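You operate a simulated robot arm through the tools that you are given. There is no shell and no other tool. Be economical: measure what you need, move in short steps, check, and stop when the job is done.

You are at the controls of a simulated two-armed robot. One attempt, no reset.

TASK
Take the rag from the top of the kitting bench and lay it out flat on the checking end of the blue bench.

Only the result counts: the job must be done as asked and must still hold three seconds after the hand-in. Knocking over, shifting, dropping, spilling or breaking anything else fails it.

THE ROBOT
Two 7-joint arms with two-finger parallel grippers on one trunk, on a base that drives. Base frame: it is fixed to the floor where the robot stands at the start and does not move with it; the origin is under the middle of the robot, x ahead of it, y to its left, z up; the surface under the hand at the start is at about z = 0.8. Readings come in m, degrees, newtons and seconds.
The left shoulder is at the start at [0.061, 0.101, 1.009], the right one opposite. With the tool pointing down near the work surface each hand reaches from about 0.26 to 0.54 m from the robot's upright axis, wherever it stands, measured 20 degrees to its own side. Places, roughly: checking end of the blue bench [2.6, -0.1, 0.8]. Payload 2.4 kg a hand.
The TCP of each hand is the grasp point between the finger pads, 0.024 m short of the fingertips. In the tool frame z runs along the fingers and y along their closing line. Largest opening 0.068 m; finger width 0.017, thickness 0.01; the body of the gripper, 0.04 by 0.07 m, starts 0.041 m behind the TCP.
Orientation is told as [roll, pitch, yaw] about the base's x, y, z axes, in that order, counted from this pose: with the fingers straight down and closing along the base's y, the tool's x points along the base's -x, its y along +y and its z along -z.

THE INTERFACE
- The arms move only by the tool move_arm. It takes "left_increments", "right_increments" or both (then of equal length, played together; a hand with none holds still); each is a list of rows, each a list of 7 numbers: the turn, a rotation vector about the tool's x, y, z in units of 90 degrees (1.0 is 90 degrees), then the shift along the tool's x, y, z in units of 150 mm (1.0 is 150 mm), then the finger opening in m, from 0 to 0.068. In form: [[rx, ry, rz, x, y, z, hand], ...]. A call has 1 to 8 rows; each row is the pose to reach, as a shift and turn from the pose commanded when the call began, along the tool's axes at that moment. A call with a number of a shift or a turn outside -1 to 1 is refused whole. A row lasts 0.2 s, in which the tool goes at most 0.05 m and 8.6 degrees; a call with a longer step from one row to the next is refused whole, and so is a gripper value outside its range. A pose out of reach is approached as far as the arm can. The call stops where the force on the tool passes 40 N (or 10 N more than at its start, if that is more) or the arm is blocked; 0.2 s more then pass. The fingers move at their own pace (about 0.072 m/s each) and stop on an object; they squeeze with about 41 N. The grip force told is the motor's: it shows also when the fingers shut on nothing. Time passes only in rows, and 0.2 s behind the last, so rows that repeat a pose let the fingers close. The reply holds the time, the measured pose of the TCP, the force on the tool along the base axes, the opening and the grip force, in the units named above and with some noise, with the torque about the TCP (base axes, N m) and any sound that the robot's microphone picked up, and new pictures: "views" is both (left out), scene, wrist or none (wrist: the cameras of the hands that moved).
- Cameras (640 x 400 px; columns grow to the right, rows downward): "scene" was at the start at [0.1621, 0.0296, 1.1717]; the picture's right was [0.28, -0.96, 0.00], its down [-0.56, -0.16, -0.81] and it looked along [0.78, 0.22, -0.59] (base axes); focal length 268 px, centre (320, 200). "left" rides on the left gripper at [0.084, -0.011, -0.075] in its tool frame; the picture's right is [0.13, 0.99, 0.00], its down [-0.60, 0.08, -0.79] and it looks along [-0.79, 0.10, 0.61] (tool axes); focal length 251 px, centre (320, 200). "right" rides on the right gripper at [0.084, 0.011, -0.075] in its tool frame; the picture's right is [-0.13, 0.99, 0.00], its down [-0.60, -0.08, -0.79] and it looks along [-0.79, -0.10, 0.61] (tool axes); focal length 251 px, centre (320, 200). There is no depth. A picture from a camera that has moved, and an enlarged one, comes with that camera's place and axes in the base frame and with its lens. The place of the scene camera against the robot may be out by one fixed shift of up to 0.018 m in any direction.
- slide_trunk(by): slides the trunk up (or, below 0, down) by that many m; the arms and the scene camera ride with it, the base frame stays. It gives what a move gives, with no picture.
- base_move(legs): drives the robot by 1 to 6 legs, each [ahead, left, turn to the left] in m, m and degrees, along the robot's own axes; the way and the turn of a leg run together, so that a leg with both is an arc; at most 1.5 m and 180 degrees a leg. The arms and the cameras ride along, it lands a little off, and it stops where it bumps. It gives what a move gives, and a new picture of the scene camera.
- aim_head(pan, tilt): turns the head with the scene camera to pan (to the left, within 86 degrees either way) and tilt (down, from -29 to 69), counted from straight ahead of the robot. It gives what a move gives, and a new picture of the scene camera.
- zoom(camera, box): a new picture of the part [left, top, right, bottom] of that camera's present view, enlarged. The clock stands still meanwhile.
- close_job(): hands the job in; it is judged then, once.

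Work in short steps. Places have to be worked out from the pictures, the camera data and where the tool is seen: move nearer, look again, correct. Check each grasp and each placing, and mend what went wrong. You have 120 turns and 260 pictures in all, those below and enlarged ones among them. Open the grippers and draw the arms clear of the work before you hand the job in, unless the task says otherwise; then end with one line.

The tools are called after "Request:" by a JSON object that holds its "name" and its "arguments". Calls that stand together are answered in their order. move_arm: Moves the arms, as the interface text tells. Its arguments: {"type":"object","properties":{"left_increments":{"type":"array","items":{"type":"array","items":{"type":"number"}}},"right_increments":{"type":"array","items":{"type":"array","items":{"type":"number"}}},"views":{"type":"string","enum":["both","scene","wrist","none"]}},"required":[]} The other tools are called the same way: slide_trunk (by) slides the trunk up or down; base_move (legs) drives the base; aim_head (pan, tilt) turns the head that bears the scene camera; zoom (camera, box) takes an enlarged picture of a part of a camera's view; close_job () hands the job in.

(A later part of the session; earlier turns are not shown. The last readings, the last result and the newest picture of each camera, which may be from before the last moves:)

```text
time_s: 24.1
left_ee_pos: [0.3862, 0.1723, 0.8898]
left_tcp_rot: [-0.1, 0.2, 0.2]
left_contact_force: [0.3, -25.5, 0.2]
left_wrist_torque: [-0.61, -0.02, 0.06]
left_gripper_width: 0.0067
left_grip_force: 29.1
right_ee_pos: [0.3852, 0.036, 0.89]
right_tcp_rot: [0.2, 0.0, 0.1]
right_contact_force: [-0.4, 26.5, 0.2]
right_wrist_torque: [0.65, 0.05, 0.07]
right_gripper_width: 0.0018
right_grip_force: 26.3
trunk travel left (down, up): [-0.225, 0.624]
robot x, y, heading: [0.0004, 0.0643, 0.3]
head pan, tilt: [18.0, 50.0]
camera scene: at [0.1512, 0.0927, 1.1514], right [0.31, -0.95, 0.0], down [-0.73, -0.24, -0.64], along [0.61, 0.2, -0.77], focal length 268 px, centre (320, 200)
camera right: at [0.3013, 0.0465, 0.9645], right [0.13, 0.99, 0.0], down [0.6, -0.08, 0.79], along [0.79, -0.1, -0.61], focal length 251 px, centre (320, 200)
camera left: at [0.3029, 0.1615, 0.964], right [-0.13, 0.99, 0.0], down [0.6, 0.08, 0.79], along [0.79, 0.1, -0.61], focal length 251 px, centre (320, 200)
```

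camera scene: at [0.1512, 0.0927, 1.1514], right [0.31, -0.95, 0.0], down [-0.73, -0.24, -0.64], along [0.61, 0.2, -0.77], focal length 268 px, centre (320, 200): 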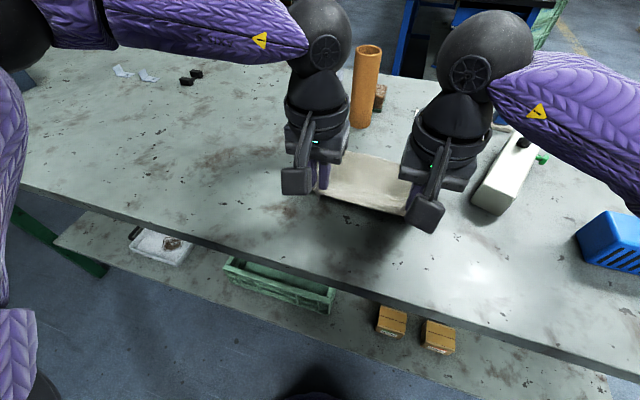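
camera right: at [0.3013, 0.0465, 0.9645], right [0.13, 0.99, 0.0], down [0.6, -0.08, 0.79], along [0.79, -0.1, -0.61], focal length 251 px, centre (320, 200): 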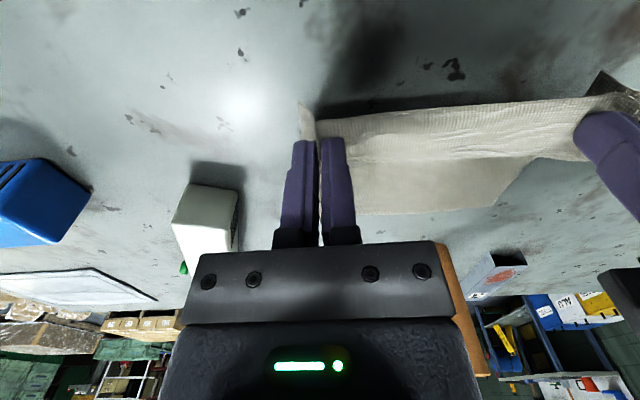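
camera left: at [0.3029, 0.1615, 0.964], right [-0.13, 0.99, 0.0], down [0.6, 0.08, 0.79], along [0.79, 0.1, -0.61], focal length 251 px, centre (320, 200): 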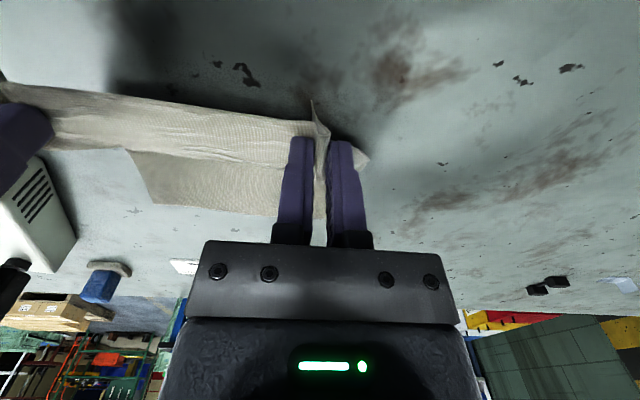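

Both corners are firmly held and the cloth is taut (26 N between the hands). I bring the hands a little together to relax it, and lift.

Request:
{"name": "move_arm", "arguments": {"left_increments": [[0, 0, 0, 0, -0.03, -0.15, 0.0], [0, 0, 0, 0, -0.04, -0.4, 0.0], [0, 0, 0, 0, -0.04, -0.6, 0.0], [0, 0, 0, 0, -0.04, -0.8, 0.0], [0, 0, 0, 0, -0.04, -0.93, 0.0]], "right_increments": [[0, 0, 0, 0, 0.03, -0.15, 0.0], [0, 0, 0, 0, 0.04, -0.4, 0.0], [0, 0, 0, 0, 0.04, -0.6, 0.0], [0, 0, 0, 0, 0.04, -0.8, 0.0], [0, 0, 0, 0, 0.04, -0.93, 0.0]], "views": "scene"}}

Request:
{"name": "slide_trunk", "arguments": {"by": 0.12}}

Request:
{"name": "aim_head", "arguments": {"pan": 0, "tilt": 40}}

```text
time_s: 25.4
left_ee_pos: [0.3803, 0.1771, 1.0262]
left_tcp_rot: [-0.1, 0.1, 0.0]
left_contact_force: [1.3, -20.9, 0.4]
left_wrist_torque: [-0.56, -0.06, 0.08]
left_gripper_width: 0.0063
left_grip_force: 29.5
left hand out of reach, approached as far as the arm can: row 4, 5
right_ee_pos: [0.3835, 0.0417, 1.0311]
right_tcp_rot: [0.2, 0.0, 0.1]
right_contact_force: [-1.1, 21.2, -1.1]
right_wrist_torque: [0.54, 0.09, 0.01]
right_gripper_width: 0.0017
right_grip_force: 25.7
trunk travel left (down, up): [-0.225, 0.624]
robot x, y, heading: [0.0002, 0.061, 0.3]
head pan, tilt: [18.0, 50.0]
camera scene: at [0.1507, 0.093, 1.1515], right [0.31, -0.95, 0.0], down [-0.73, -0.24, -0.64], along [0.61, 0.2, -0.77], focal length 268 px, centre (320, 200)
```

scene: 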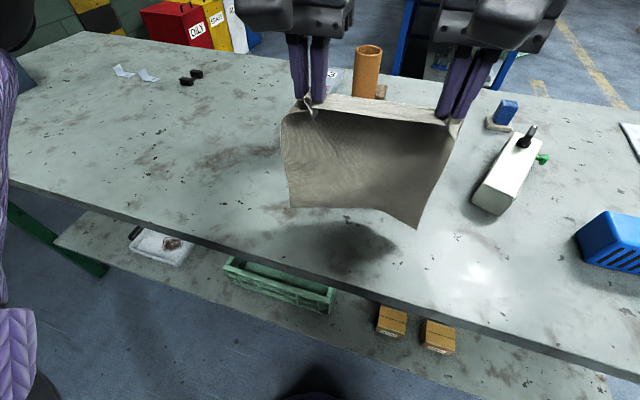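

```text
time_s: 26.9
left_ee_pos: [0.3675, 0.1795, 1.1564]
left_tcp_rot: [-0.4, -2.1, 0.4]
left_contact_force: [5.1, -33.6, -2.0]
left_wrist_torque: [-0.85, -0.11, -0.01]
left_gripper_width: 0.0067
left_grip_force: 29.3
right_ee_pos: [0.386, 0.043, 1.1485]
right_tcp_rot: [0.1, 0.0, 0.2]
right_contact_force: [-4.8, 33.8, 1.0]
right_wrist_torque: [0.87, 0.16, 0.12]
right_gripper_width: 0.0023
right_grip_force: 26.2
trunk travel left (down, up): [-0.345, 0.505]
robot x, y, heading: [-0.0015, 0.0593, 0.2]
head pan, tilt: [18.0, 50.0]
```

```text
time_s: 27.7
left_ee_pos: [0.3672, 0.1801, 1.1582]
left_tcp_rot: [-0.4, -2.1, 0.2]
left_contact_force: [5.2, -34.0, -2.6]
left_wrist_torque: [-0.83, -0.19, -0.03]
left_gripper_width: 0.007
left_grip_force: 29.6
right_ee_pos: [0.3856, 0.0426, 1.1481]
right_tcp_rot: [0.2, -0.1, 0.2]
right_contact_force: [-5.9, 33.9, 2.7]
right_wrist_torque: [0.84, 0.1, 0.12]
right_gripper_width: 0.0021
right_grip_force: 25.8
trunk travel left (down, up): [-0.345, 0.505]
robot x, y, heading: [-0.0009, 0.0648, 0.2]
head pan, tilt: [0.0, 40.0]
camera scene: at [0.1374, 0.069, 1.2872], right [0.0, -1.0, 0.0], down [-0.64, 0.0, -0.77], along [0.77, 0.0, -0.64], focal length 268 px, centre (320, 200)
```

scene: 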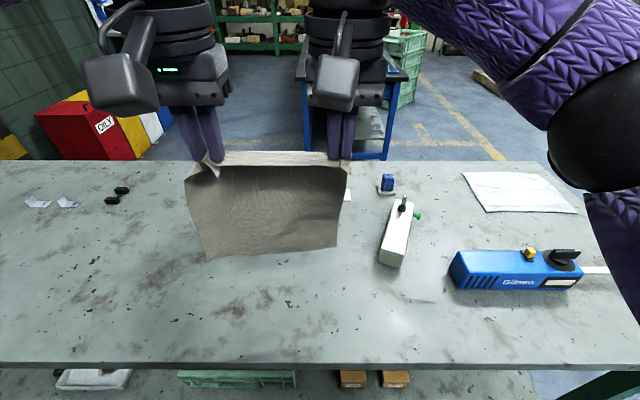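

The rag hangs well between the hands, but tension rose to 34 N. I bring the right hand 1.5 cm toward the left to slacken it.

Request:
{"name": "move_arm", "arguments": {"right_increments": [[0, 0, 0, 0.05, 0.05, 0, 0.0], [0, 0, 0, 0.07, 0.1, 0, 0.0], [0, 0, 0, 0.07, 0.1, 0, 0.0]], "views": "none"}}

```text
time_s: 28.5
left_ee_pos: [0.3676, 0.1796, 1.1566]
left_tcp_rot: [-0.1, -2.0, 0.4]
left_contact_force: [0.7, -0.3, 0.3]
left_wrist_torque: [-0.01, 0.01, 0.0]
left_gripper_width: 0.0051
left_grip_force: 28.1
right_ee_pos: [0.3764, 0.0559, 1.15]
right_tcp_rot: [-0.2, -0.1, 0.0]
right_contact_force: [-0.2, 0.6, -0.1]
right_wrist_torque: [-0.02, 0.02, 0.0]
right_gripper_width: 0.0018
right_grip_force: 26.0
trunk travel left (down, up): [-0.345, 0.505]
robot x, y, heading: [-0.001, 0.0632, 0.1]
head pan, tilt: [0.0, 40.0]
```

The rag is slack now and still held. I back off from the bench and look around for a clear route.

Request:
{"name": "base_move", "arguments": {"legs": [[-0.45, 0, 0]]}}

Request:
{"name": "aim_head", "arguments": {"pan": -50, "tilt": 20}}

```text
time_s: 31.2
left_ee_pos: [-0.0783, 0.1785, 1.1574]
left_tcp_rot: [-0.2, -2.0, 0.2]
left_contact_force: [-0.1, 0.0, 0.2]
left_wrist_torque: [0.04, -0.01, 0.0]
left_gripper_width: 0.0047
left_grip_force: 28.5
right_ee_pos: [-0.071, 0.0562, 1.1499]
right_tcp_rot: [0.2, 0.0, -0.1]
right_contact_force: [0.9, -0.3, 0.8]
right_wrist_torque: [-0.02, -0.02, -0.01]
right_gripper_width: 0.0018
right_grip_force: 26.2
trunk travel left (down, up): [-0.345, 0.505]
robot x, y, heading: [-0.4481, 0.0637, -0.0]
head pan, tilt: [0.0, 40.0]
camera scene: at [-0.3085, 0.0686, 1.2872], right [0.0, -1.0, 0.0], down [-0.64, 0.0, -0.77], along [0.77, 0.0, -0.64], focal length 268 px, centre (320, 200)
```

scene: 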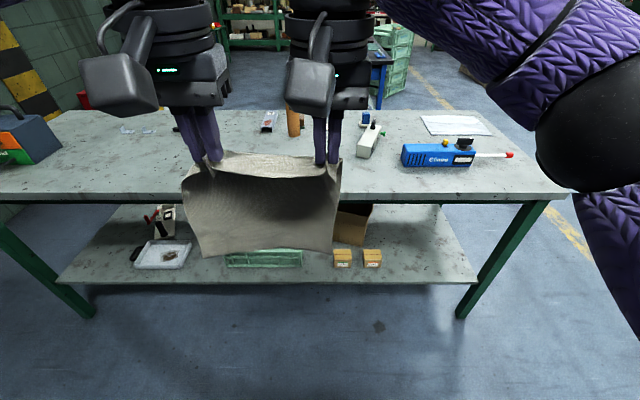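

```text
time_s: 32.3
left_ee_pos: [-0.0773, 0.1776, 1.157]
left_tcp_rot: [-0.3, -2.0, 0.2]
left_contact_force: [0.3, -0.1, 0.1]
left_wrist_torque: [-0.01, -0.04, 0.0]
left_gripper_width: 0.0052
left_grip_force: 28.3
right_ee_pos: [-0.0693, 0.0564, 1.1493]
right_tcp_rot: [0.0, 0.0, -0.1]
right_contact_force: [-0.2, -0.8, -0.5]
right_wrist_torque: [0.01, 0.0, 0.0]
right_gripper_width: 0.0016
right_grip_force: 25.9
trunk travel left (down, up): [-0.345, 0.505]
robot x, y, heading: [-0.4456, 0.0632, -0.2]
head pan, tilt: [-50.0, 20.0]
camera scene: at [-0.3333, -0.0027, 1.3186], right [-0.77, -0.64, 0.0], down [-0.22, 0.26, -0.94], along [0.6, -0.72, -0.34], focal length 268 px, centre (320, 200)
```

scene: 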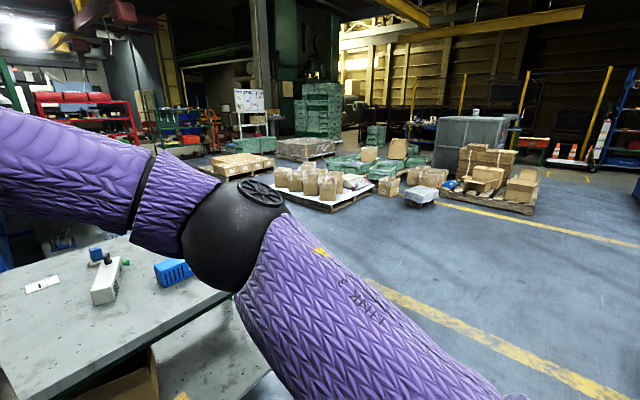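

The floor to the right of the bench is clear. I drive right about 1.5 m, then forward past the bench end.

Request:
{"name": "base_move", "arguments": {"legs": [[0, -1.5, 0], [1.3, 0, 0]]}}

Request:
{"name": "aim_head", "arguments": {"pan": 35, "tilt": 20}}

```text
time_s: 46.1
left_ee_pos: [1.2459, -1.3143, 1.1579]
left_tcp_rot: [-0.2, -1.9, 1.1]
left_contact_force: [-0.1, 0.6, 0.2]
left_wrist_torque: [0.02, 0.04, 0.01]
left_gripper_width: 0.0051
left_grip_force: 28.1
right_ee_pos: [1.2564, -1.4357, 1.1494]
right_tcp_rot: [0.1, 0.1, 1.0]
right_contact_force: [0.1, -0.5, -0.8]
right_wrist_torque: [0.01, -0.04, 0.01]
right_gripper_width: 0.0018
right_grip_force: 25.5
trunk travel left (down, up): [-0.345, 0.505]
robot x, y, heading: [0.8793, -1.4339, 0.9]
head pan, tilt: [-50.0, 20.0]
camera scene: at [0.9941, -1.4997, 1.3186], right [-0.76, -0.65, 0.0], down [-0.22, 0.26, -0.94], along [0.61, -0.71, -0.34], focal length 268 px, centre (320, 200)
```

scene: 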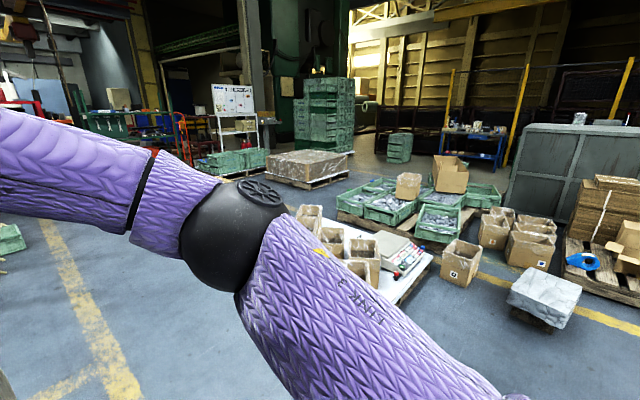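

```text
time_s: 47.6
left_ee_pos: [1.2466, -1.3158, 1.1569]
left_tcp_rot: [-0.2, -2.0, 1.1]
left_contact_force: [0.3, 0.5, -0.7]
left_wrist_torque: [0.01, 0.01, 0.03]
left_gripper_width: 0.0047
left_grip_force: 28.0
right_ee_pos: [1.2564, -1.4355, 1.1492]
right_tcp_rot: [0.0, -0.1, 0.8]
right_contact_force: [0.1, 0.3, -0.6]
right_wrist_torque: [-0.02, 0.0, 0.02]
right_gripper_width: 0.0018
right_grip_force: 26.4
trunk travel left (down, up): [-0.345, 0.505]
robot x, y, heading: [0.8829, -1.4386, 0.6]
head pan, tilt: [35.0, 20.0]
camera scene: at [1.0086, -1.3747, 1.3186], right [0.59, -0.81, 0.0], down [-0.28, -0.2, -0.94], along [0.76, 0.55, -0.34], focal length 268 px, centre (320, 200)
```

scene: 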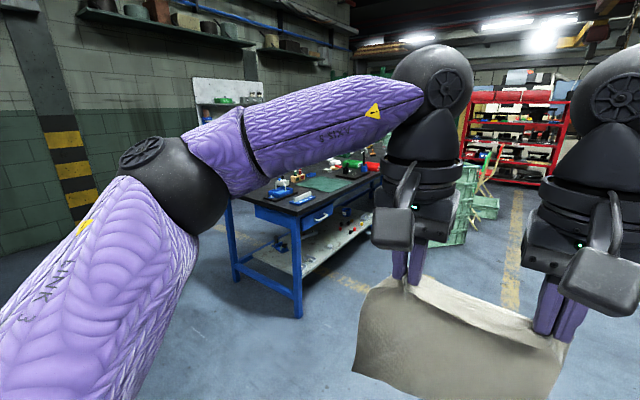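

The blue bench is ahead to the left, with green crates farther on. I drive ahead 1 m more and look at its top.

Request:
{"name": "base_move", "arguments": {"legs": [[1.0, 0, 0], [0, 0, 45]]}}

Request:
{"name": "aim_head", "arguments": {"pan": 25, "tilt": 20}}

```text
time_s: 54.9
left_ee_pos: [2.0526, -1.0809, 1.1565]
left_tcp_rot: [-0.2, -2.0, 46.1]
left_contact_force: [1.0, -0.3, -0.5]
left_wrist_torque: [-0.01, -0.01, 0.0]
left_gripper_width: 0.0021
left_grip_force: 26.9
right_ee_pos: [2.148, -1.1595, 1.1493]
right_tcp_rot: [0.0, 0.0, 45.7]
right_contact_force: [0.3, -0.6, -0.2]
right_wrist_torque: [0.01, 0.01, -0.01]
right_gripper_width: 0.0015
right_grip_force: 25.6
trunk travel left (down, up): [-0.345, 0.505]
robot x, y, heading: [1.8796, -1.4235, 45.9]
head pan, tilt: [35.0, 20.0]
camera scene: at [1.9353, -1.2975, 1.3186], right [0.99, -0.16, 0.0], down [-0.05, -0.34, -0.94], along [0.15, 0.93, -0.34], focal length 268 px, centre (320, 200)
```

scene: 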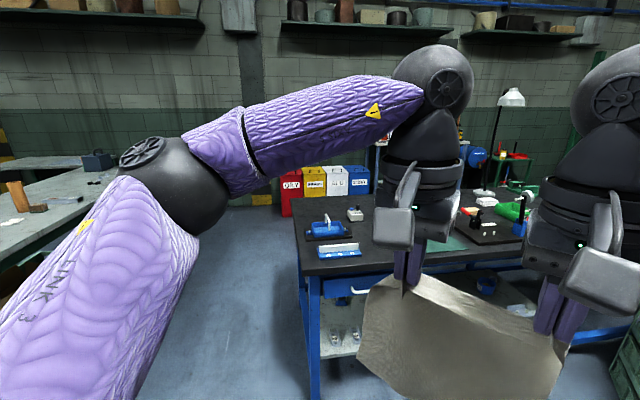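

```text
time_s: 55.6
left_ee_pos: [2.0525, -1.078, 1.1572]
left_tcp_rot: [-0.2, -1.9, 46.1]
left_contact_force: [-0.3, 0.6, -0.4]
left_wrist_torque: [0.01, 0.03, -0.02]
left_gripper_width: 0.002
left_grip_force: 26.3
right_ee_pos: [2.1472, -1.1592, 1.1497]
right_tcp_rot: [0.1, 0.0, 45.8]
right_contact_force: [0.2, 0.8, -0.1]
right_wrist_torque: [-0.02, 0.01, -0.01]
right_gripper_width: 0.002
right_grip_force: 26.4
trunk travel left (down, up): [-0.345, 0.505]
robot x, y, heading: [1.882, -1.4267, 45.9]
head pan, tilt: [25.0, 20.0]
camera scene: at [1.951, -1.3015, 1.3186], right [0.94, -0.33, 0.0], down [-0.11, -0.32, -0.94], along [0.31, 0.89, -0.34], focal length 268 px, centre (320, 200)
```

scene: 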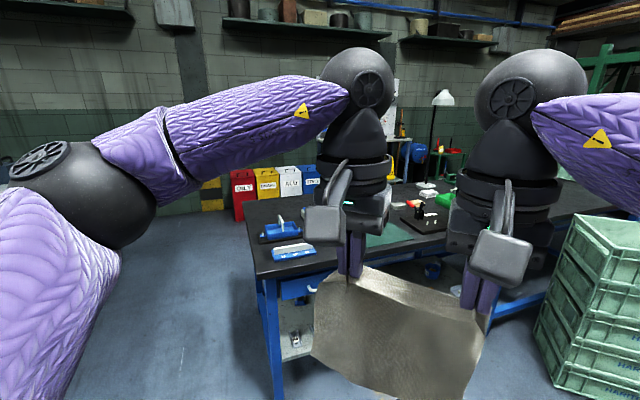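

I can see the bench's near corner at about (2.0, -0.57), and crates at x≈3.3. I'll face the bench squarely at x≈2.5 and look down on its top.

Request:
{"name": "base_move", "arguments": {"legs": [[0, 0, 44], [0, -0.65, 0], [0.3, 0, 0]]}}

Request:
{"name": "aim_head", "arguments": {"pan": 0, "tilt": 30}}

```text
time_s: 63.0
left_ee_pos: [2.4205, -0.7527, 1.1567]
left_tcp_rot: [-0.2, -1.9, 91.0]
left_contact_force: [1.5, 0.2, 0.6]
left_wrist_torque: [0.01, -0.03, 0.04]
left_gripper_width: 0.0021
left_grip_force: 25.7
right_ee_pos: [2.5435, -0.7415, 1.1493]
right_tcp_rot: [0.0, 0.1, 90.9]
right_contact_force: [0.6, 1.3, 0.5]
right_wrist_torque: [-0.02, -0.02, 0.0]
right_gripper_width: 0.0018
right_grip_force: 26.3
trunk travel left (down, up): [-0.345, 0.505]
robot x, y, heading: [2.5395, -1.115, 90.8]
head pan, tilt: [25.0, 20.0]
camera scene: at [2.5126, -0.9884, 1.3186], right [0.9, 0.43, 0.0], down [0.15, -0.31, -0.94], along [-0.41, 0.85, -0.34], focal length 268 px, centre (320, 200)
```

scene: 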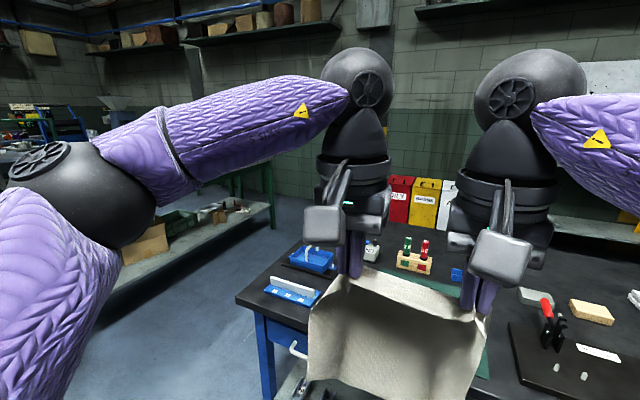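

```text
time_s: 63.9
left_ee_pos: [2.4203, -0.7526, 1.1573]
left_tcp_rot: [-0.3, -2.0, 91.0]
left_contact_force: [-0.7, -0.1, 0.1]
left_wrist_torque: [0.02, 0.0, 0.0]
left_gripper_width: 0.0019
left_grip_force: 26.0
right_ee_pos: [2.5438, -0.7434, 1.1484]
right_tcp_rot: [0.1, 0.0, 90.9]
right_contact_force: [-0.6, 0.3, -0.3]
right_wrist_torque: [0.0, 0.04, -0.01]
right_gripper_width: 0.0018
right_grip_force: 26.1
trunk travel left (down, up): [-0.345, 0.505]
robot x, y, heading: [2.5436, -1.1196, 90.6]
head pan, tilt: [0.0, 30.0]
camera scene: at [2.5518, -0.9823, 1.3026], right [1.0, 0.01, 0.0], down [0.01, -0.5, -0.87], along [-0.01, 0.87, -0.5], focal length 268 px, centre (320, 200)
```

scene: 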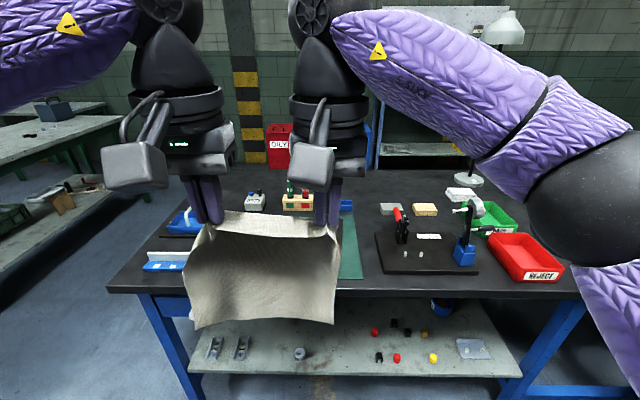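

The hands hide the bench middle, so I'll use the wrist cameras to see its top.

Request:
{"name": "zoom", "arguments": {"camera": "right", "box": [0, 0, 640, 400]}}

Request:
{"name": "zoom", "arguments": {"camera": "left", "box": [0, 0, 640, 400]}}

```text
1.00 times, centred on (320, 200) of right (not enlarged: the box is as wide or as high as the picture)
camera zoom: at [2.5345, -0.8268, 1.2238], right [-0.99, 0.12, 0.0], down [0.07, 0.6, 0.79], along [0.09, 0.79, -0.61], focal length 251 px, centre (320, 200)
```

zoom: 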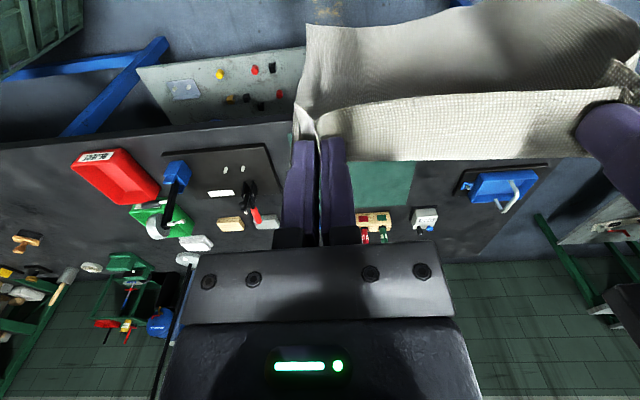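

```text
1.00 times, centred on (320, 200) of left (not enlarged: the box is as wide or as high as the picture)
camera zoom: at [2.4329, -0.8383, 1.2287], right [-0.99, -0.15, -0.01], down [-0.09, 0.57, 0.81], along [-0.12, 0.81, -0.58], focal length 251 px, centre (320, 200)
```

zoom: 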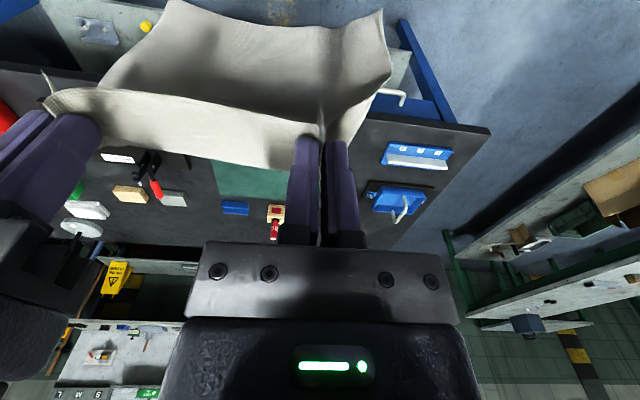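

The bench has a green mat around x 2.37–2.65, with tools at both ends. I shift left for an unobstructed view and check for labels.

Request:
{"name": "base_move", "arguments": {"legs": [[-0.15, 0.4, 0]]}}

Request:
{"name": "zoom", "arguments": {"camera": "scene", "box": [320, 150, 640, 350]}}

```text
time_s: 66.5
left_ee_pos: [2.0083, -0.9058, 1.1572]
left_tcp_rot: [-0.2, -2.0, 91.7]
left_contact_force: [-1.4, 0.2, 0.4]
left_wrist_torque: [0.01, 0.01, -0.01]
left_gripper_width: 0.0016
left_grip_force: 26.5
right_ee_pos: [2.1307, -0.8954, 1.1499]
right_tcp_rot: [0.2, 0.0, 91.4]
right_contact_force: [-0.6, -0.3, 0.0]
right_wrist_torque: [0.04, -0.01, 0.01]
right_gripper_width: 0.0019
right_grip_force: 26.7
trunk travel left (down, up): [-0.345, 0.505]
robot x, y, heading: [2.1323, -1.272, 91.4]
head pan, tilt: [0.0, 30.0]
camera scene: at [2.141, -1.1352, 1.3026], right [1.0, 0.02, 0.0], down [0.01, -0.5, -0.87], along [-0.02, 0.87, -0.5], focal length 268 px, centre (320, 200)
```

scene: 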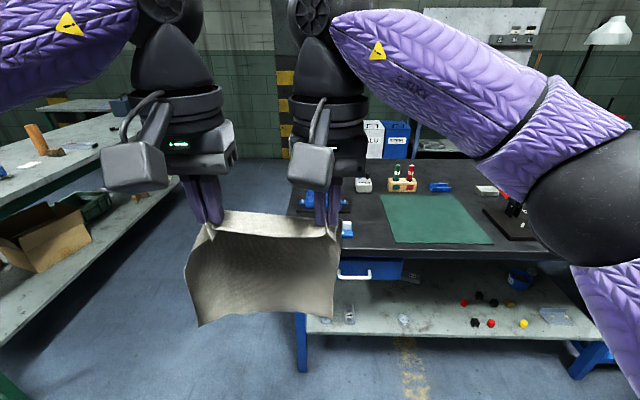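

```text
2.00 times, centred on (480, 250) of scene
camera zoom: at [2.141, -1.1352, 1.3026], right [1.0, 0.02, 0.0], down [0.01, -0.5, -0.87], along [-0.02, 0.87, -0.5], focal length 536 px, centre (0, 100)
```

zoom: 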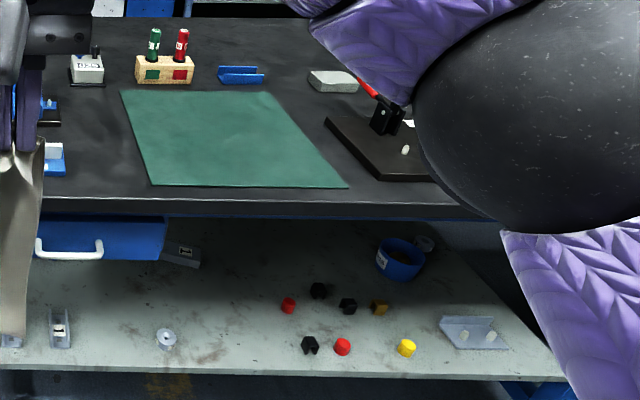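

The green mat is a clear spot at x 2.35–2.64, y −0.51 to −0.21. Before choosing, I want to see the right part of the bench too.

Request:
{"name": "base_move", "arguments": {"legs": [[0, -0.75, 0]]}}

Request:
{"name": "aim_head", "arguments": {"pan": -18, "tilt": 25}}

```text
time_s: 70.6
left_ee_pos: [2.7489, -0.8897, 1.1576]
left_tcp_rot: [-0.2, -1.9, 91.3]
left_contact_force: [0.1, -0.3, -0.8]
left_wrist_torque: [0.04, 0.0, -0.02]
left_gripper_width: 0.0019
left_grip_force: 25.8
right_ee_pos: [2.8714, -0.8781, 1.1494]
right_tcp_rot: [0.1, 0.0, 91.2]
right_contact_force: [-0.4, -0.9, -0.7]
right_wrist_torque: [0.0, 0.03, -0.04]
right_gripper_width: 0.002
right_grip_force: 25.8
trunk travel left (down, up): [-0.345, 0.505]
robot x, y, heading: [2.8751, -1.255, 91.4]
head pan, tilt: [0.0, 30.0]
camera scene: at [2.8818, -1.1188, 1.3026], right [1.0, 0.02, 0.0], down [0.01, -0.5, -0.87], along [-0.02, 0.87, -0.5], focal length 268 px, centre (320, 200)
```

scene: 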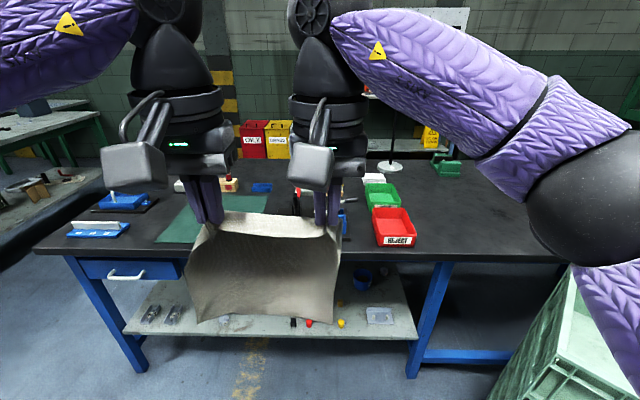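

```text
time_s: 71.4
left_ee_pos: [2.7487, -0.8896, 1.1583]
left_tcp_rot: [-0.3, -2.0, 91.4]
left_contact_force: [-0.6, 0.6, 0.2]
left_wrist_torque: [-0.03, -0.02, -0.01]
left_gripper_width: 0.0022
left_grip_force: 26.2
right_ee_pos: [2.8716, -0.8784, 1.1495]
right_tcp_rot: [0.1, 0.0, 91.1]
right_contact_force: [-0.6, 0.6, -0.8]
right_wrist_torque: [0.0, 0.0, 0.01]
right_gripper_width: 0.0016
right_grip_force: 25.4
trunk travel left (down, up): [-0.345, 0.505]
robot x, y, heading: [2.8717, -1.2544, 91.3]
head pan, tilt: [-18.0, 25.0]
camera scene: at [2.91, -1.1211, 1.3105], right [0.96, -0.29, 0.0], down [-0.12, -0.41, -0.91], along [0.26, 0.87, -0.42], focal length 268 px, centre (320, 200)
```

scene: 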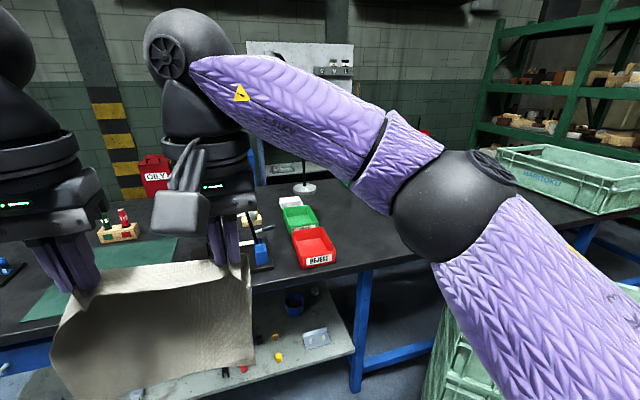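

The bench runs on far to the right, so this near end with the mat is the checking end, and the mat is its clear spot. I line up with the mat: hand centre to x≈2.49, squared up.

Request:
{"name": "base_move", "arguments": {"legs": [[0, 0.32, -1.3], [0.15, 0, 0]]}}

Request:
{"name": "aim_head", "arguments": {"pan": 0, "tilt": 40}}

```text
time_s: 74.5
left_ee_pos: [2.4388, -0.7386, 1.1578]
left_tcp_rot: [-0.1, -1.9, 90.6]
left_contact_force: [0.3, 0.1, 0.0]
left_wrist_torque: [0.03, -0.02, 0.02]
left_gripper_width: 0.0021
left_grip_force: 25.9
right_ee_pos: [2.5614, -0.7285, 1.1491]
right_tcp_rot: [0.1, 0.0, 90.3]
right_contact_force: [0.4, -0.6, 0.3]
right_wrist_torque: [-0.03, 0.0, -0.01]
right_gripper_width: 0.0016
right_grip_force: 26.3
trunk travel left (down, up): [-0.345, 0.505]
robot x, y, heading: [2.5565, -1.1025, 90.2]
head pan, tilt: [-18.0, 25.0]
camera scene: at [2.5964, -0.9716, 1.3104], right [0.95, -0.3, 0.0], down [-0.13, -0.4, -0.91], along [0.28, 0.86, -0.42], focal length 268 px, centre (320, 200)
```

scene: 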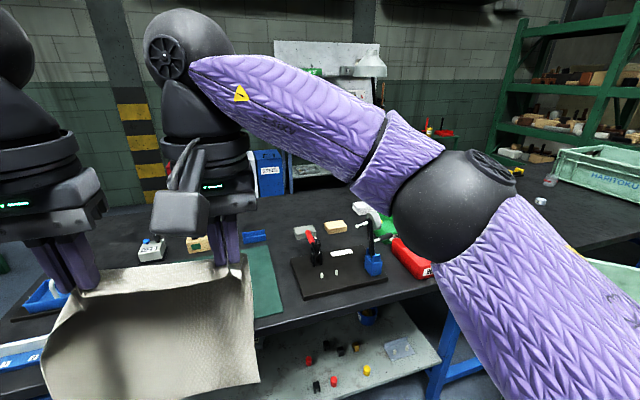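

```text
time_s: 75.3
left_ee_pos: [2.4388, -0.7398, 1.156]
left_tcp_rot: [-0.2, -2.0, 90.6]
left_contact_force: [-0.6, -0.3, -0.4]
left_wrist_torque: [0.02, 0.0, -0.04]
left_gripper_width: 0.0018
left_grip_force: 26.1
right_ee_pos: [2.5623, -0.7313, 1.149]
right_tcp_rot: [0.1, -0.1, 90.3]
right_contact_force: [0.3, 0.0, -0.7]
right_wrist_torque: [-0.01, 0.01, 0.0]
right_gripper_width: 0.0016
right_grip_force: 26.7
trunk travel left (down, up): [-0.345, 0.505]
robot x, y, heading: [2.5565, -1.1076, 90.3]
head pan, tilt: [0.0, 40.0]
camera scene: at [2.568, -0.9751, 1.2873], right [1.0, 0.01, 0.0], down [0.0, -0.64, -0.77], along [0.0, 0.77, -0.64], focal length 268 px, centre (320, 200)
```

scene: 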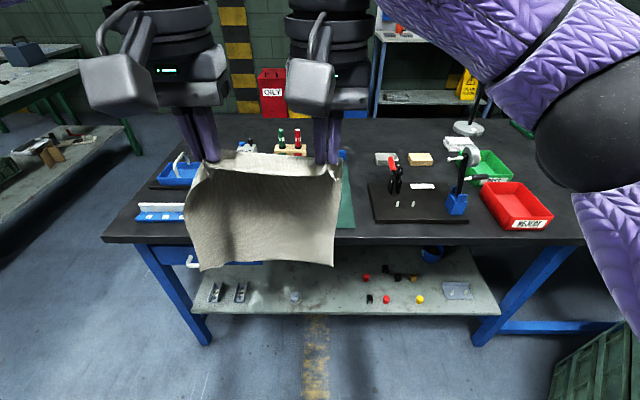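

Near edge of the bench is at y≈−0.55. Still clear of the bench, I test how far forward the hands can extend together.

Request:
{"name": "move_arm", "arguments": {"left_increments": [[0, 0, 0, -0.2, 0, 0, 0.0], [0, 0, 0, -0.4, 0, 0, 0.0], [0, 0, 0, -0.6, 0, 0, 0.0], [0, 0, 0, -0.8, 0, 0, 0.0], [0, 0, 0, -0.8, 0, 0, 0.0]], "right_increments": [[0, 0, 0, -0.2, 0, 0, 0.0], [0, 0, 0, -0.4, 0, 0, 0.0], [0, 0, 0, -0.6, 0, 0, 0.0], [0, 0, 0, -0.8, 0, 0, 0.0], [0, 0, 0, -0.8, 0, 0, 0.0]], "views": "none"}}

```text
time_s: 75.9
left_ee_pos: [2.4218, -0.7145, 1.1501]
left_tcp_rot: [-0.8, -2.5, 90.2]
left_contact_force: [26.8, 9.1, -1.1]
left_wrist_torque: [0.25, -0.7, -0.02]
left_gripper_width: 0.0019
left_grip_force: 26.6
left hand out of reach, approached as far as the arm can: row 1, 2, 3
right_ee_pos: [2.5518, -0.6728, 1.1472]
right_tcp_rot: [0.5, 0.0, 91.6]
right_contact_force: [-27.2, -9.0, 0.5]
right_wrist_torque: [-0.22, 0.71, 0.08]
right_gripper_width: 0.0018
right_grip_force: 26.7
right hand out of reach, approached as far as the arm can: row 3
trunk travel left (down, up): [-0.345, 0.505]
robot x, y, heading: [2.5565, -1.1088, 90.4]
head pan, tilt: [0.0, 40.0]
stopped in row 3 (left hand): the force on the tool passed its limit at 42 N (the readings are from after the stop); the commanded pose is now the measured one
```

The left arm limits outward motion when the hands are high relative to the trunk. I relax the cloth by bringing the right hand back level, raise the trunk, and then lower the arms relative to it.

Request:
{"name": "move_arm", "arguments": {"right_increments": [[0, 0, 0, 0.12, 0.06, 0, 0.0], [0, 0, 0, 0.26, 0.09, 0, 0.0], [0, 0, 0, 0.26, 0.09, 0, 0.0]], "views": "none"}}

Request:
{"name": "slide_trunk", "arguments": {"by": 0.2}}

Request:
{"name": "move_arm", "arguments": {"left_increments": [[0, 0, 0, 0, 0, 0.15, 0.0], [0, 0, 0, 0, 0, 0.35, 0.0], [0, 0, 0, 0, 0, 0.55, 0.0], [0, 0, 0, 0, 0, 0.75, 0.0], [0, 0, 0, 0, 0, 0.95, 0.0], [0, 0, 0, 0, 0, 0.95, 0.0]], "right_increments": [[0, 0, 0, 0, 0, 0.15, 0.0], [0, 0, 0, 0, 0, 0.35, 0.0], [0, 0, 0, 0, 0, 0.55, 0.0], [0, 0, 0, 0, 0, 0.75, 0.0], [0, 0, 0, 0, 0, 0.95, 0.0], [0, 0, 0, 0, 0, 0.95, 0.0]], "views": "scene"}}

```text
time_s: 76.7
left_ee_pos: [2.42, -0.714, 1.1498]
left_tcp_rot: [-0.5, -2.1, 90.4]
left_contact_force: [0.7, 0.2, 0.9]
left_wrist_torque: [0.01, -0.02, 0.03]
left_gripper_width: 0.0019
left_grip_force: 26.3
right_ee_pos: [2.543, -0.7113, 1.1454]
right_tcp_rot: [0.3, 0.0, 91.2]
right_contact_force: [1.1, 0.7, 1.0]
right_wrist_torque: [-0.02, -0.03, 0.01]
right_gripper_width: 0.0017
right_grip_force: 25.7
trunk travel left (down, up): [-0.345, 0.505]
robot x, y, heading: [2.5539, -1.1051, 90.4]
head pan, tilt: [0.0, 40.0]
```

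```text
time_s: 78.9
left_ee_pos: [2.418, -0.7338, 1.375]
left_tcp_rot: [-0.7, -6.1, 90.5]
left_contact_force: [3.3, 0.4, -1.1]
left_wrist_torque: [0.0, -0.08, -0.03]
left_gripper_width: 0.002
left_grip_force: 25.5
right_ee_pos: [2.5422, -0.7117, 1.3471]
right_tcp_rot: [0.3, -0.1, 91.2]
right_contact_force: [-2.2, -0.3, 0.4]
right_wrist_torque: [0.03, 0.05, 0.01]
right_gripper_width: 0.0015
right_grip_force: 26.3
trunk travel left (down, up): [-0.545, 0.304]
robot x, y, heading: [2.5586, -1.1084, 90.3]
head pan, tilt: [0.0, 40.0]
```

```text
time_s: 80.3
left_ee_pos: [2.4218, -0.7181, 1.2307]
left_tcp_rot: [-0.7, -6.1, 90.5]
left_contact_force: [0.4, 0.2, 0.5]
left_wrist_torque: [0.0, -0.03, 0.0]
left_gripper_width: 0.0018
left_grip_force: 26.5
right_ee_pos: [2.5425, -0.7128, 1.2039]
right_tcp_rot: [0.3, 0.0, 91.1]
right_contact_force: [-0.2, -0.4, -0.2]
right_wrist_torque: [0.04, -0.01, 0.01]
right_gripper_width: 0.0017
right_grip_force: 25.9
trunk travel left (down, up): [-0.545, 0.304]
robot x, y, heading: [2.5612, -1.102, 90.1]
head pan, tilt: [0.0, 40.0]
camera scene: at [2.5682, -0.9986, 1.4884], right [1.0, 0.01, 0.0], down [0.0, -0.64, -0.77], along [0.0, 0.77, -0.64], focal length 268 px, centre (320, 200)
```

scene: 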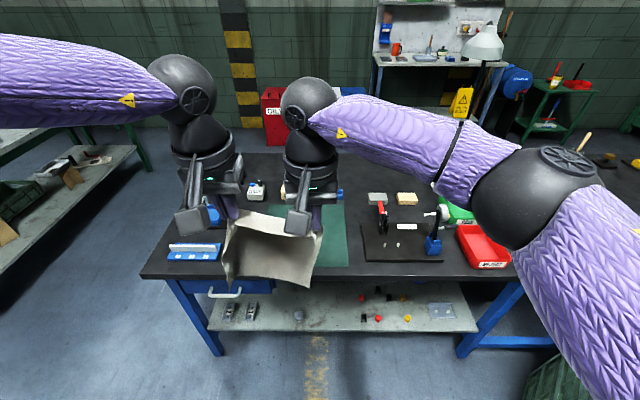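

Left hand drifted 6° in pitch and 2.7 cm high. I correct that and see whether the left can now move.

Request:
{"name": "move_arm", "arguments": {"left_increments": [[0, 0.03, 0, 0, 0, 0.08, 0.0], [0, 0.068, 0, 0, 0, 0.17, 0.0], [0, 0.068, 0, 0, 0, 0.17, 0.0]], "right_increments": [[0, 0, -0.01, 0, 0, 0, 0.0], [0, 0, -0.01, 0, 0, 0, 0.0], [0, 0, -0.01, 0, 0, 0, 0.0]], "views": "none"}}

Request:
{"name": "move_arm", "arguments": {"left_increments": [[0, 0, 0, -0.15, 0, 0, 0.0], [0, 0, 0, -0.3, 0, 0, 0.0], [0, 0, 0, -0.45, 0, 0, 0.0], [0, 0, 0, -0.6, 0, 0, 0.0], [0, 0, 0, -0.6, 0, 0, 0.0]], "right_increments": [[0, 0, 0, -0.15, 0, 0, 0.0], [0, 0, 0, -0.3, 0, 0, 0.0], [0, 0, 0, -0.45, 0, 0, 0.0], [0, 0, 0, -0.6, 0, 0, 0.0], [0, 0, 0, -0.6, 0, 0, 0.0]], "views": "none"}}

```text
time_s: 81.1
left_ee_pos: [2.4227, -0.7143, 1.2071]
left_tcp_rot: [-0.6, 0.0, 90.5]
left_contact_force: [-1.2, -0.3, 0.5]
left_wrist_torque: [0.0, 0.02, 0.01]
left_gripper_width: 0.0019
left_grip_force: 26.0
right_ee_pos: [2.5416, -0.7134, 1.2042]
right_tcp_rot: [0.2, 0.0, 92.1]
right_contact_force: [0.0, -0.6, 0.5]
right_wrist_torque: [0.02, 0.01, -0.03]
right_gripper_width: 0.0019
right_grip_force: 25.8
trunk travel left (down, up): [-0.545, 0.304]
robot x, y, heading: [2.5566, -1.106, 90.5]
head pan, tilt: [0.0, 40.0]
```

```text
time_s: 82.0
left_ee_pos: [2.3979, -0.6877, 1.2131]
left_tcp_rot: [-1.4, -0.3, 90.1]
left_contact_force: [23.2, 6.0, -1.8]
left_wrist_torque: [0.16, -0.54, 0.15]
left_gripper_width: 0.0018
left_grip_force: 26.7
left hand out of reach, approached as far as the arm can: row 1, 2, 3, 4
right_ee_pos: [2.5346, -0.6559, 1.2049]
right_tcp_rot: [1.0, 0.2, 93.2]
right_contact_force: [-22.9, -5.8, 2.1]
right_wrist_torque: [-0.17, 0.57, 0.0]
right_gripper_width: 0.0016
right_grip_force: 26.1
right hand out of reach, approached as far as the arm can: row 3, 4
trunk travel left (down, up): [-0.545, 0.304]
robot x, y, heading: [2.5547, -1.1053, 90.3]
head pan, tilt: [0.0, 40.0]
stopped in row 4 (left hand): the force on the tool passed its limit at 44 N (the readings are from after the stop); the commanded pose is now the measured one
```

Reach with both hands this close together is limited to about 0.42 m ahead. I'll relax the cloth again and look down to see how close the base may go to the bench.

Request:
{"name": "move_arm", "arguments": {"left_increments": [[0, 0, 0, 0.1, -0.04, 0.04, 0.0], [0, 0, 0, 0.18, -0.08, 0.04, 0.0], [0, 0, 0, 0.18, -0.08, 0.04, 0.0]], "right_increments": [[0, 0, -0.01, 0.2, 0, 0, 0.0], [0, 0, -0.02, 0.4, 0, 0, 0.0], [0, 0, -0.03, 0.4, 0, 0, 0.0]], "views": "none"}}

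Request:
{"name": "aim_head", "arguments": {"pan": 0, "tilt": 69}}

```text
time_s: 82.8
left_ee_pos: [2.4082, -0.7163, 1.2079]
left_tcp_rot: [-1.1, -0.2, 90.1]
left_contact_force: [0.4, 0.1, -0.3]
left_wrist_torque: [0.02, -0.01, -0.01]
left_gripper_width: 0.0015
left_grip_force: 26.2
right_ee_pos: [2.5419, -0.7143, 1.206]
right_tcp_rot: [0.7, 0.1, 95.4]
right_contact_force: [-0.4, 0.2, 0.6]
right_wrist_torque: [0.01, 0.04, 0.01]
right_gripper_width: 0.0016
right_grip_force: 26.2
trunk travel left (down, up): [-0.545, 0.304]
robot x, y, heading: [2.5551, -1.106, 90.4]
head pan, tilt: [0.0, 40.0]
```

```text
time_s: 83.8
left_ee_pos: [2.4086, -0.7167, 1.2084]
left_tcp_rot: [-1.1, -0.1, 90.1]
left_contact_force: [0.7, 0.0, -0.4]
left_wrist_torque: [-0.06, -0.03, -0.02]
left_gripper_width: 0.0019
left_grip_force: 26.2
right_ee_pos: [2.5408, -0.7145, 1.2066]
right_tcp_rot: [0.8, 0.1, 95.5]
right_contact_force: [-0.2, 0.1, 0.4]
right_wrist_torque: [0.0, 0.01, 0.02]
right_gripper_width: 0.0019
right_grip_force: 26.5
trunk travel left (down, up): [-0.545, 0.304]
robot x, y, heading: [2.5565, -1.1083, 90.1]
head pan, tilt: [0.0, 68.8]
camera scene: at [2.5682, -1.0273, 1.4523], right [1.0, 0.01, 0.0], down [0.01, -0.93, -0.36], along [0.0, 0.36, -0.93], focal length 268 px, centre (320, 200)
```

scene: 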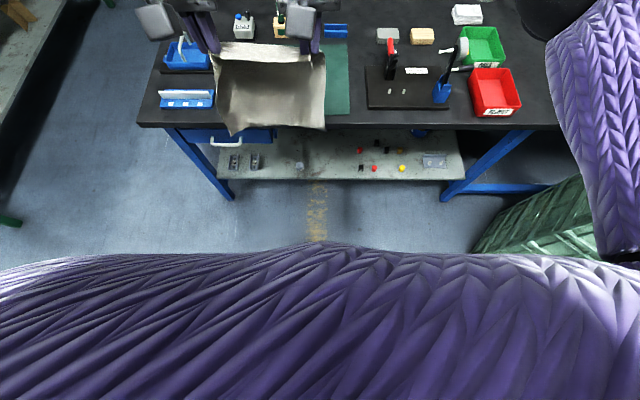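

The torso hides the base. Instead of crowding the bench, I'll tilt the fingers forward about 36°, which keeps the wrists back while the grip points reach farther; test it here in the clear.

Request:
{"name": "move_arm", "arguments": {"left_increments": [[0, -0.08, 0, 0, 0, 0, 0.0], [0, -0.16, 0, 0, 0, 0, 0.0], [0, -0.24, 0, 0, 0, 0, 0.0], [0, -0.32, 0, 0, 0, 0, 0.0], [0, -0.4, 0, 0, 0, 0, 0.0], [0, -0.4, 0, 0, 0, 0, 0.0]], "right_increments": [[0, -0.08, 0.0, 0, 0, 0, 0.0], [0, -0.16, 0.0, 0, 0, 0, 0.0], [0, -0.24, 0.0, 0, 0, 0, 0.0], [0, -0.32, 0, 0, 0, 0, 0.0], [0, -0.4, 0, 0, 0, 0, 0.0], [0, -0.4, 0, 0, 0, 0, 0.0]], "views": "none"}}

```text
time_s: 85.2
left_ee_pos: [2.4077, -0.7156, 1.2064]
left_tcp_rot: [-1.5, -36.2, 91.0]
left_contact_force: [1.1, -0.2, 0.3]
left_wrist_torque: [-0.03, 0.03, 0.05]
left_gripper_width: 0.002
left_grip_force: 26.6
right_ee_pos: [2.5401, -0.7147, 1.2068]
right_tcp_rot: [0.9, -36.0, 95.0]
right_contact_force: [-0.3, -0.5, 0.3]
right_wrist_torque: [-0.03, -0.02, 0.02]
right_gripper_width: 0.0017
right_grip_force: 25.8
trunk travel left (down, up): [-0.545, 0.304]
robot x, y, heading: [2.5576, -1.106, 90.4]
head pan, tilt: [0.0, 68.8]
```

Works with no limit flagged. Now extend 12 cm horizontally forward (in tilted tool axes).

Request:
{"name": "move_arm", "arguments": {"left_increments": [[0, 0, 0, -0.13, 0, 0.094, 0.0], [0, 0, 0, -0.26, 0, 0.188, 0.0], [0, 0, 0, -0.39, 0, 0.282, 0.0], [0, 0, 0, -0.52, 0, 0.376, 0.0], [0, 0, 0, -0.647, 0, 0.47, 0.0], [0, 0, 0, -0.647, 0, 0.47, 0.0]], "right_increments": [[0, 0, 0, -0.13, 0, 0.094, 0.0], [0, 0, 0, -0.26, 0, 0.188, 0.0], [0, 0, 0, -0.39, 0, 0.282, 0.0], [0, 0, 0, -0.52, 0, 0.376, 0.0], [0, 0, 0, -0.647, 0, 0.47, 0.0], [0, 0, 0, -0.647, 0, 0.47, 0.0]], "views": "none"}}

```text
time_s: 86.6
left_ee_pos: [2.402, -0.6026, 1.2103]
left_tcp_rot: [-1.6, -36.2, 91.0]
left_contact_force: [0.4, 0.7, -0.9]
left_wrist_torque: [0.0, -0.01, 0.01]
left_gripper_width: 0.0017
left_grip_force: 26.2
left hand out of reach, approached as far as the arm can: row 5, 6
right_ee_pos: [2.5284, -0.5947, 1.2069]
right_tcp_rot: [1.0, -35.9, 95.1]
right_contact_force: [0.1, -0.5, -1.3]
right_wrist_torque: [-0.02, 0.02, 0.01]
right_gripper_width: 0.0019
right_grip_force: 25.8
trunk travel left (down, up): [-0.545, 0.304]
robot x, y, heading: [2.5582, -1.1098, 90.0]
head pan, tilt: [0.0, 68.8]
```

Reach is now about 0.51 m. I tilt a further 18° and then drive ahead toward the bench, shifting 3 cm right to centre on the mat.

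Request:
{"name": "move_arm", "arguments": {"left_increments": [[0, -0.07, 0, 0, 0, 0, 0.0], [0, -0.14, 0, 0, 0, 0, 0.0], [0, -0.2, 0, 0, 0, 0, 0.0], [0, -0.2, 0, 0, 0, 0, 0.0]], "right_increments": [[0, -0.07, 0, 0, 0, 0, 0.0], [0, -0.14, 0, 0, 0, 0, 0.0], [0, -0.2, 0, 0, 0, 0, 0.0], [0, -0.2, 0, 0, 0, 0, 0.0]], "views": "none"}}

Request:
{"name": "base_move", "arguments": {"legs": [[0.18, -0.03, 0]]}}

Request:
{"name": "aim_head", "arguments": {"pan": 0, "tilt": 50}}

```text
time_s: 87.6
left_ee_pos: [2.4051, -0.6036, 1.2101]
left_tcp_rot: [-2.0, -54.2, 91.9]
left_contact_force: [0.0, -0.1, -0.2]
left_wrist_torque: [0.02, 0.03, -0.02]
left_gripper_width: 0.0018
left_grip_force: 25.8
right_ee_pos: [2.5274, -0.5951, 1.2055]
right_tcp_rot: [1.4, -54.0, 94.6]
right_contact_force: [0.3, 0.9, -0.3]
right_wrist_torque: [0.0, -0.03, 0.0]
right_gripper_width: 0.0017
right_grip_force: 26.1
trunk travel left (down, up): [-0.545, 0.304]
robot x, y, heading: [2.5555, -1.104, 90.4]
head pan, tilt: [0.0, 68.8]
```

```text
time_s: 89.1
left_ee_pos: [2.4292, -0.4185, 1.2089]
left_tcp_rot: [-2.0, -54.1, 92.0]
left_contact_force: [-0.7, 0.4, 0.2]
left_wrist_torque: [0.02, -0.01, 0.0]
left_gripper_width: 0.0018
left_grip_force: 25.9
right_ee_pos: [2.5552, -0.4095, 1.2049]
right_tcp_rot: [1.3, -53.9, 94.7]
right_contact_force: [0.2, 0.4, 0.7]
right_wrist_torque: [0.01, -0.03, -0.04]
right_gripper_width: 0.0017
right_grip_force: 25.8
trunk travel left (down, up): [-0.545, 0.304]
robot x, y, heading: [2.5872, -0.9239, 90.5]
head pan, tilt: [0.0, 68.8]
camera scene: at [2.5969, -0.842, 1.4521], right [1.0, 0.01, 0.0], down [0.01, -0.93, -0.36], along [0.0, 0.36, -0.93], focal length 268 px, centre (320, 200)
```

scene: 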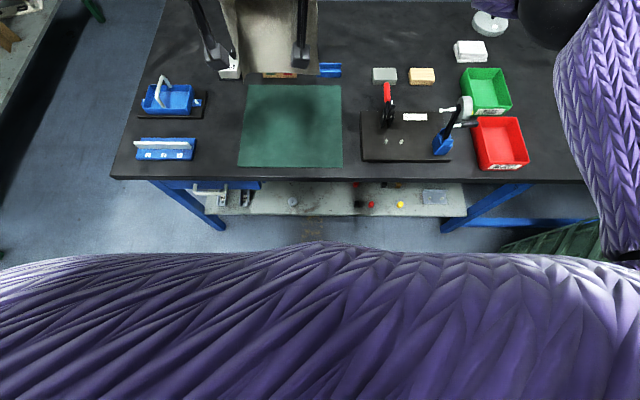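

```text
time_s: 89.9
left_ee_pos: [2.4305, -0.4199, 1.2086]
left_tcp_rot: [-1.9, -54.3, 91.9]
left_contact_force: [0.0, 0.4, -0.2]
left_wrist_torque: [0.02, 0.03, -0.04]
left_gripper_width: 0.0016
left_grip_force: 26.1
right_ee_pos: [2.5561, -0.4108, 1.2047]
right_tcp_rot: [1.2, -53.9, 94.7]
right_contact_force: [0.2, -0.1, -0.5]
right_wrist_torque: [0.04, -0.01, -0.04]
right_gripper_width: 0.0018
right_grip_force: 26.3
trunk travel left (down, up): [-0.545, 0.304]
robot x, y, heading: [2.585, -0.9218, 90.6]
head pan, tilt: [0.0, 50.0]
camera scene: at [2.5965, -0.822, 1.4741], right [1.0, 0.01, 0.0], down [0.01, -0.77, -0.64], along [-0.01, 0.64, -0.77], focal length 268 px, centre (320, 200)
```

scene: 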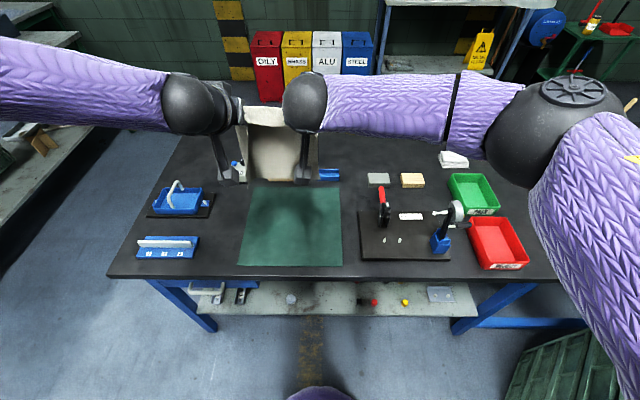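

Clear view now: mat spans x 2.36–2.65, y −0.49 to −0.20, bench edge near y −0.54. I extend the hands a further 4.5 cm forward to keep the base away from the bench.

Request:
{"name": "move_arm", "arguments": {"left_increments": [[0, 0, 0, -0.088, 0, 0.121, 0.0], [0, 0, 0, -0.176, 0, 0.243, 0.0], [0, 0, 0, -0.176, 0, 0.243, 0.0]], "right_increments": [[0, 0, 0, -0.085, 0, 0.115, 0.0], [0, 0, 0, -0.17, 0, 0.23, 0.0], [0, 0, 0, -0.17, 0, 0.23, 0.0]], "views": "none"}}

```text
time_s: 90.7
left_ee_pos: [2.4208, -0.39, 1.2183]
left_tcp_rot: [-1.9, -54.2, 91.9]
left_contact_force: [-0.4, -0.1, -1.1]
left_wrist_torque: [0.0, 0.03, -0.04]
left_gripper_width: 0.0018
left_grip_force: 26.5
left hand out of reach, approached as far as the arm can: row 1, 2, 3
right_ee_pos: [2.5498, -0.3673, 1.2063]
right_tcp_rot: [1.3, -53.9, 94.8]
right_contact_force: [0.4, -0.4, 0.2]
right_wrist_torque: [0.03, 0.0, -0.02]
right_gripper_width: 0.002
right_grip_force: 26.5
trunk travel left (down, up): [-0.545, 0.304]
robot x, y, heading: [2.5862, -0.9177, 90.4]
head pan, tilt: [0.0, 50.0]
```

Left is at its limit at 0.53 m. I bring the right hand level with it, then drive ahead 12 cm in two legs.

Request:
{"name": "move_arm", "arguments": {"right_increments": [[0, 0, 0, 0.09, 0, -0.12, 0.0], [0, 0, 0, 0.09, 0, -0.12, 0.0]], "views": "none"}}

Request:
{"name": "base_move", "arguments": {"legs": [[0.06, -0.01, 0], [0.06, 0, 0]]}}

```text
time_s: 91.3
left_ee_pos: [2.4215, -0.3896, 1.2175]
left_tcp_rot: [-2.0, -54.2, 92.0]
left_contact_force: [1.4, 0.0, 0.1]
left_wrist_torque: [0.0, -0.01, -0.02]
left_gripper_width: 0.0019
left_grip_force: 25.9
right_ee_pos: [2.5543, -0.3903, 1.2058]
right_tcp_rot: [1.3, -54.0, 94.7]
right_contact_force: [-1.4, -0.5, -0.1]
right_wrist_torque: [0.03, 0.01, 0.03]
right_gripper_width: 0.0017
right_grip_force: 25.7
trunk travel left (down, up): [-0.545, 0.304]
robot x, y, heading: [2.5872, -0.9223, 90.6]
head pan, tilt: [0.0, 50.0]
```

```text
time_s: 92.9
left_ee_pos: [2.4302, -0.2674, 1.2177]
left_tcp_rot: [-1.9, -54.0, 91.7]
left_contact_force: [1.1, 0.3, 0.1]
left_wrist_torque: [-0.01, 0.02, -0.01]
left_gripper_width: 0.0018
left_grip_force: 26.3
right_ee_pos: [2.5648, -0.2671, 1.2056]
right_tcp_rot: [1.3, -53.8, 94.6]
right_contact_force: [-0.9, -0.1, 0.1]
right_wrist_torque: [0.04, 0.0, 0.02]
right_gripper_width: 0.0017
right_grip_force: 25.9
trunk travel left (down, up): [-0.545, 0.304]
robot x, y, heading: [2.5934, -0.7992, 90.2]
head pan, tilt: [0.0, 50.0]
camera scene: at [2.6057, -0.6997, 1.474], right [1.0, 0.01, 0.0], down [0.01, -0.77, -0.64], along [0.0, 0.64, -0.77], focal length 268 px, centre (320, 200)
```

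scene: 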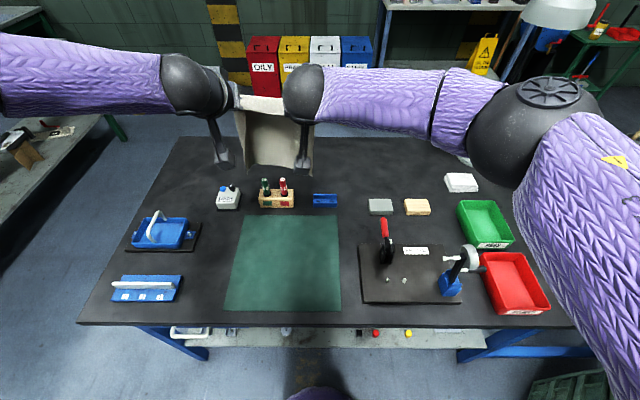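

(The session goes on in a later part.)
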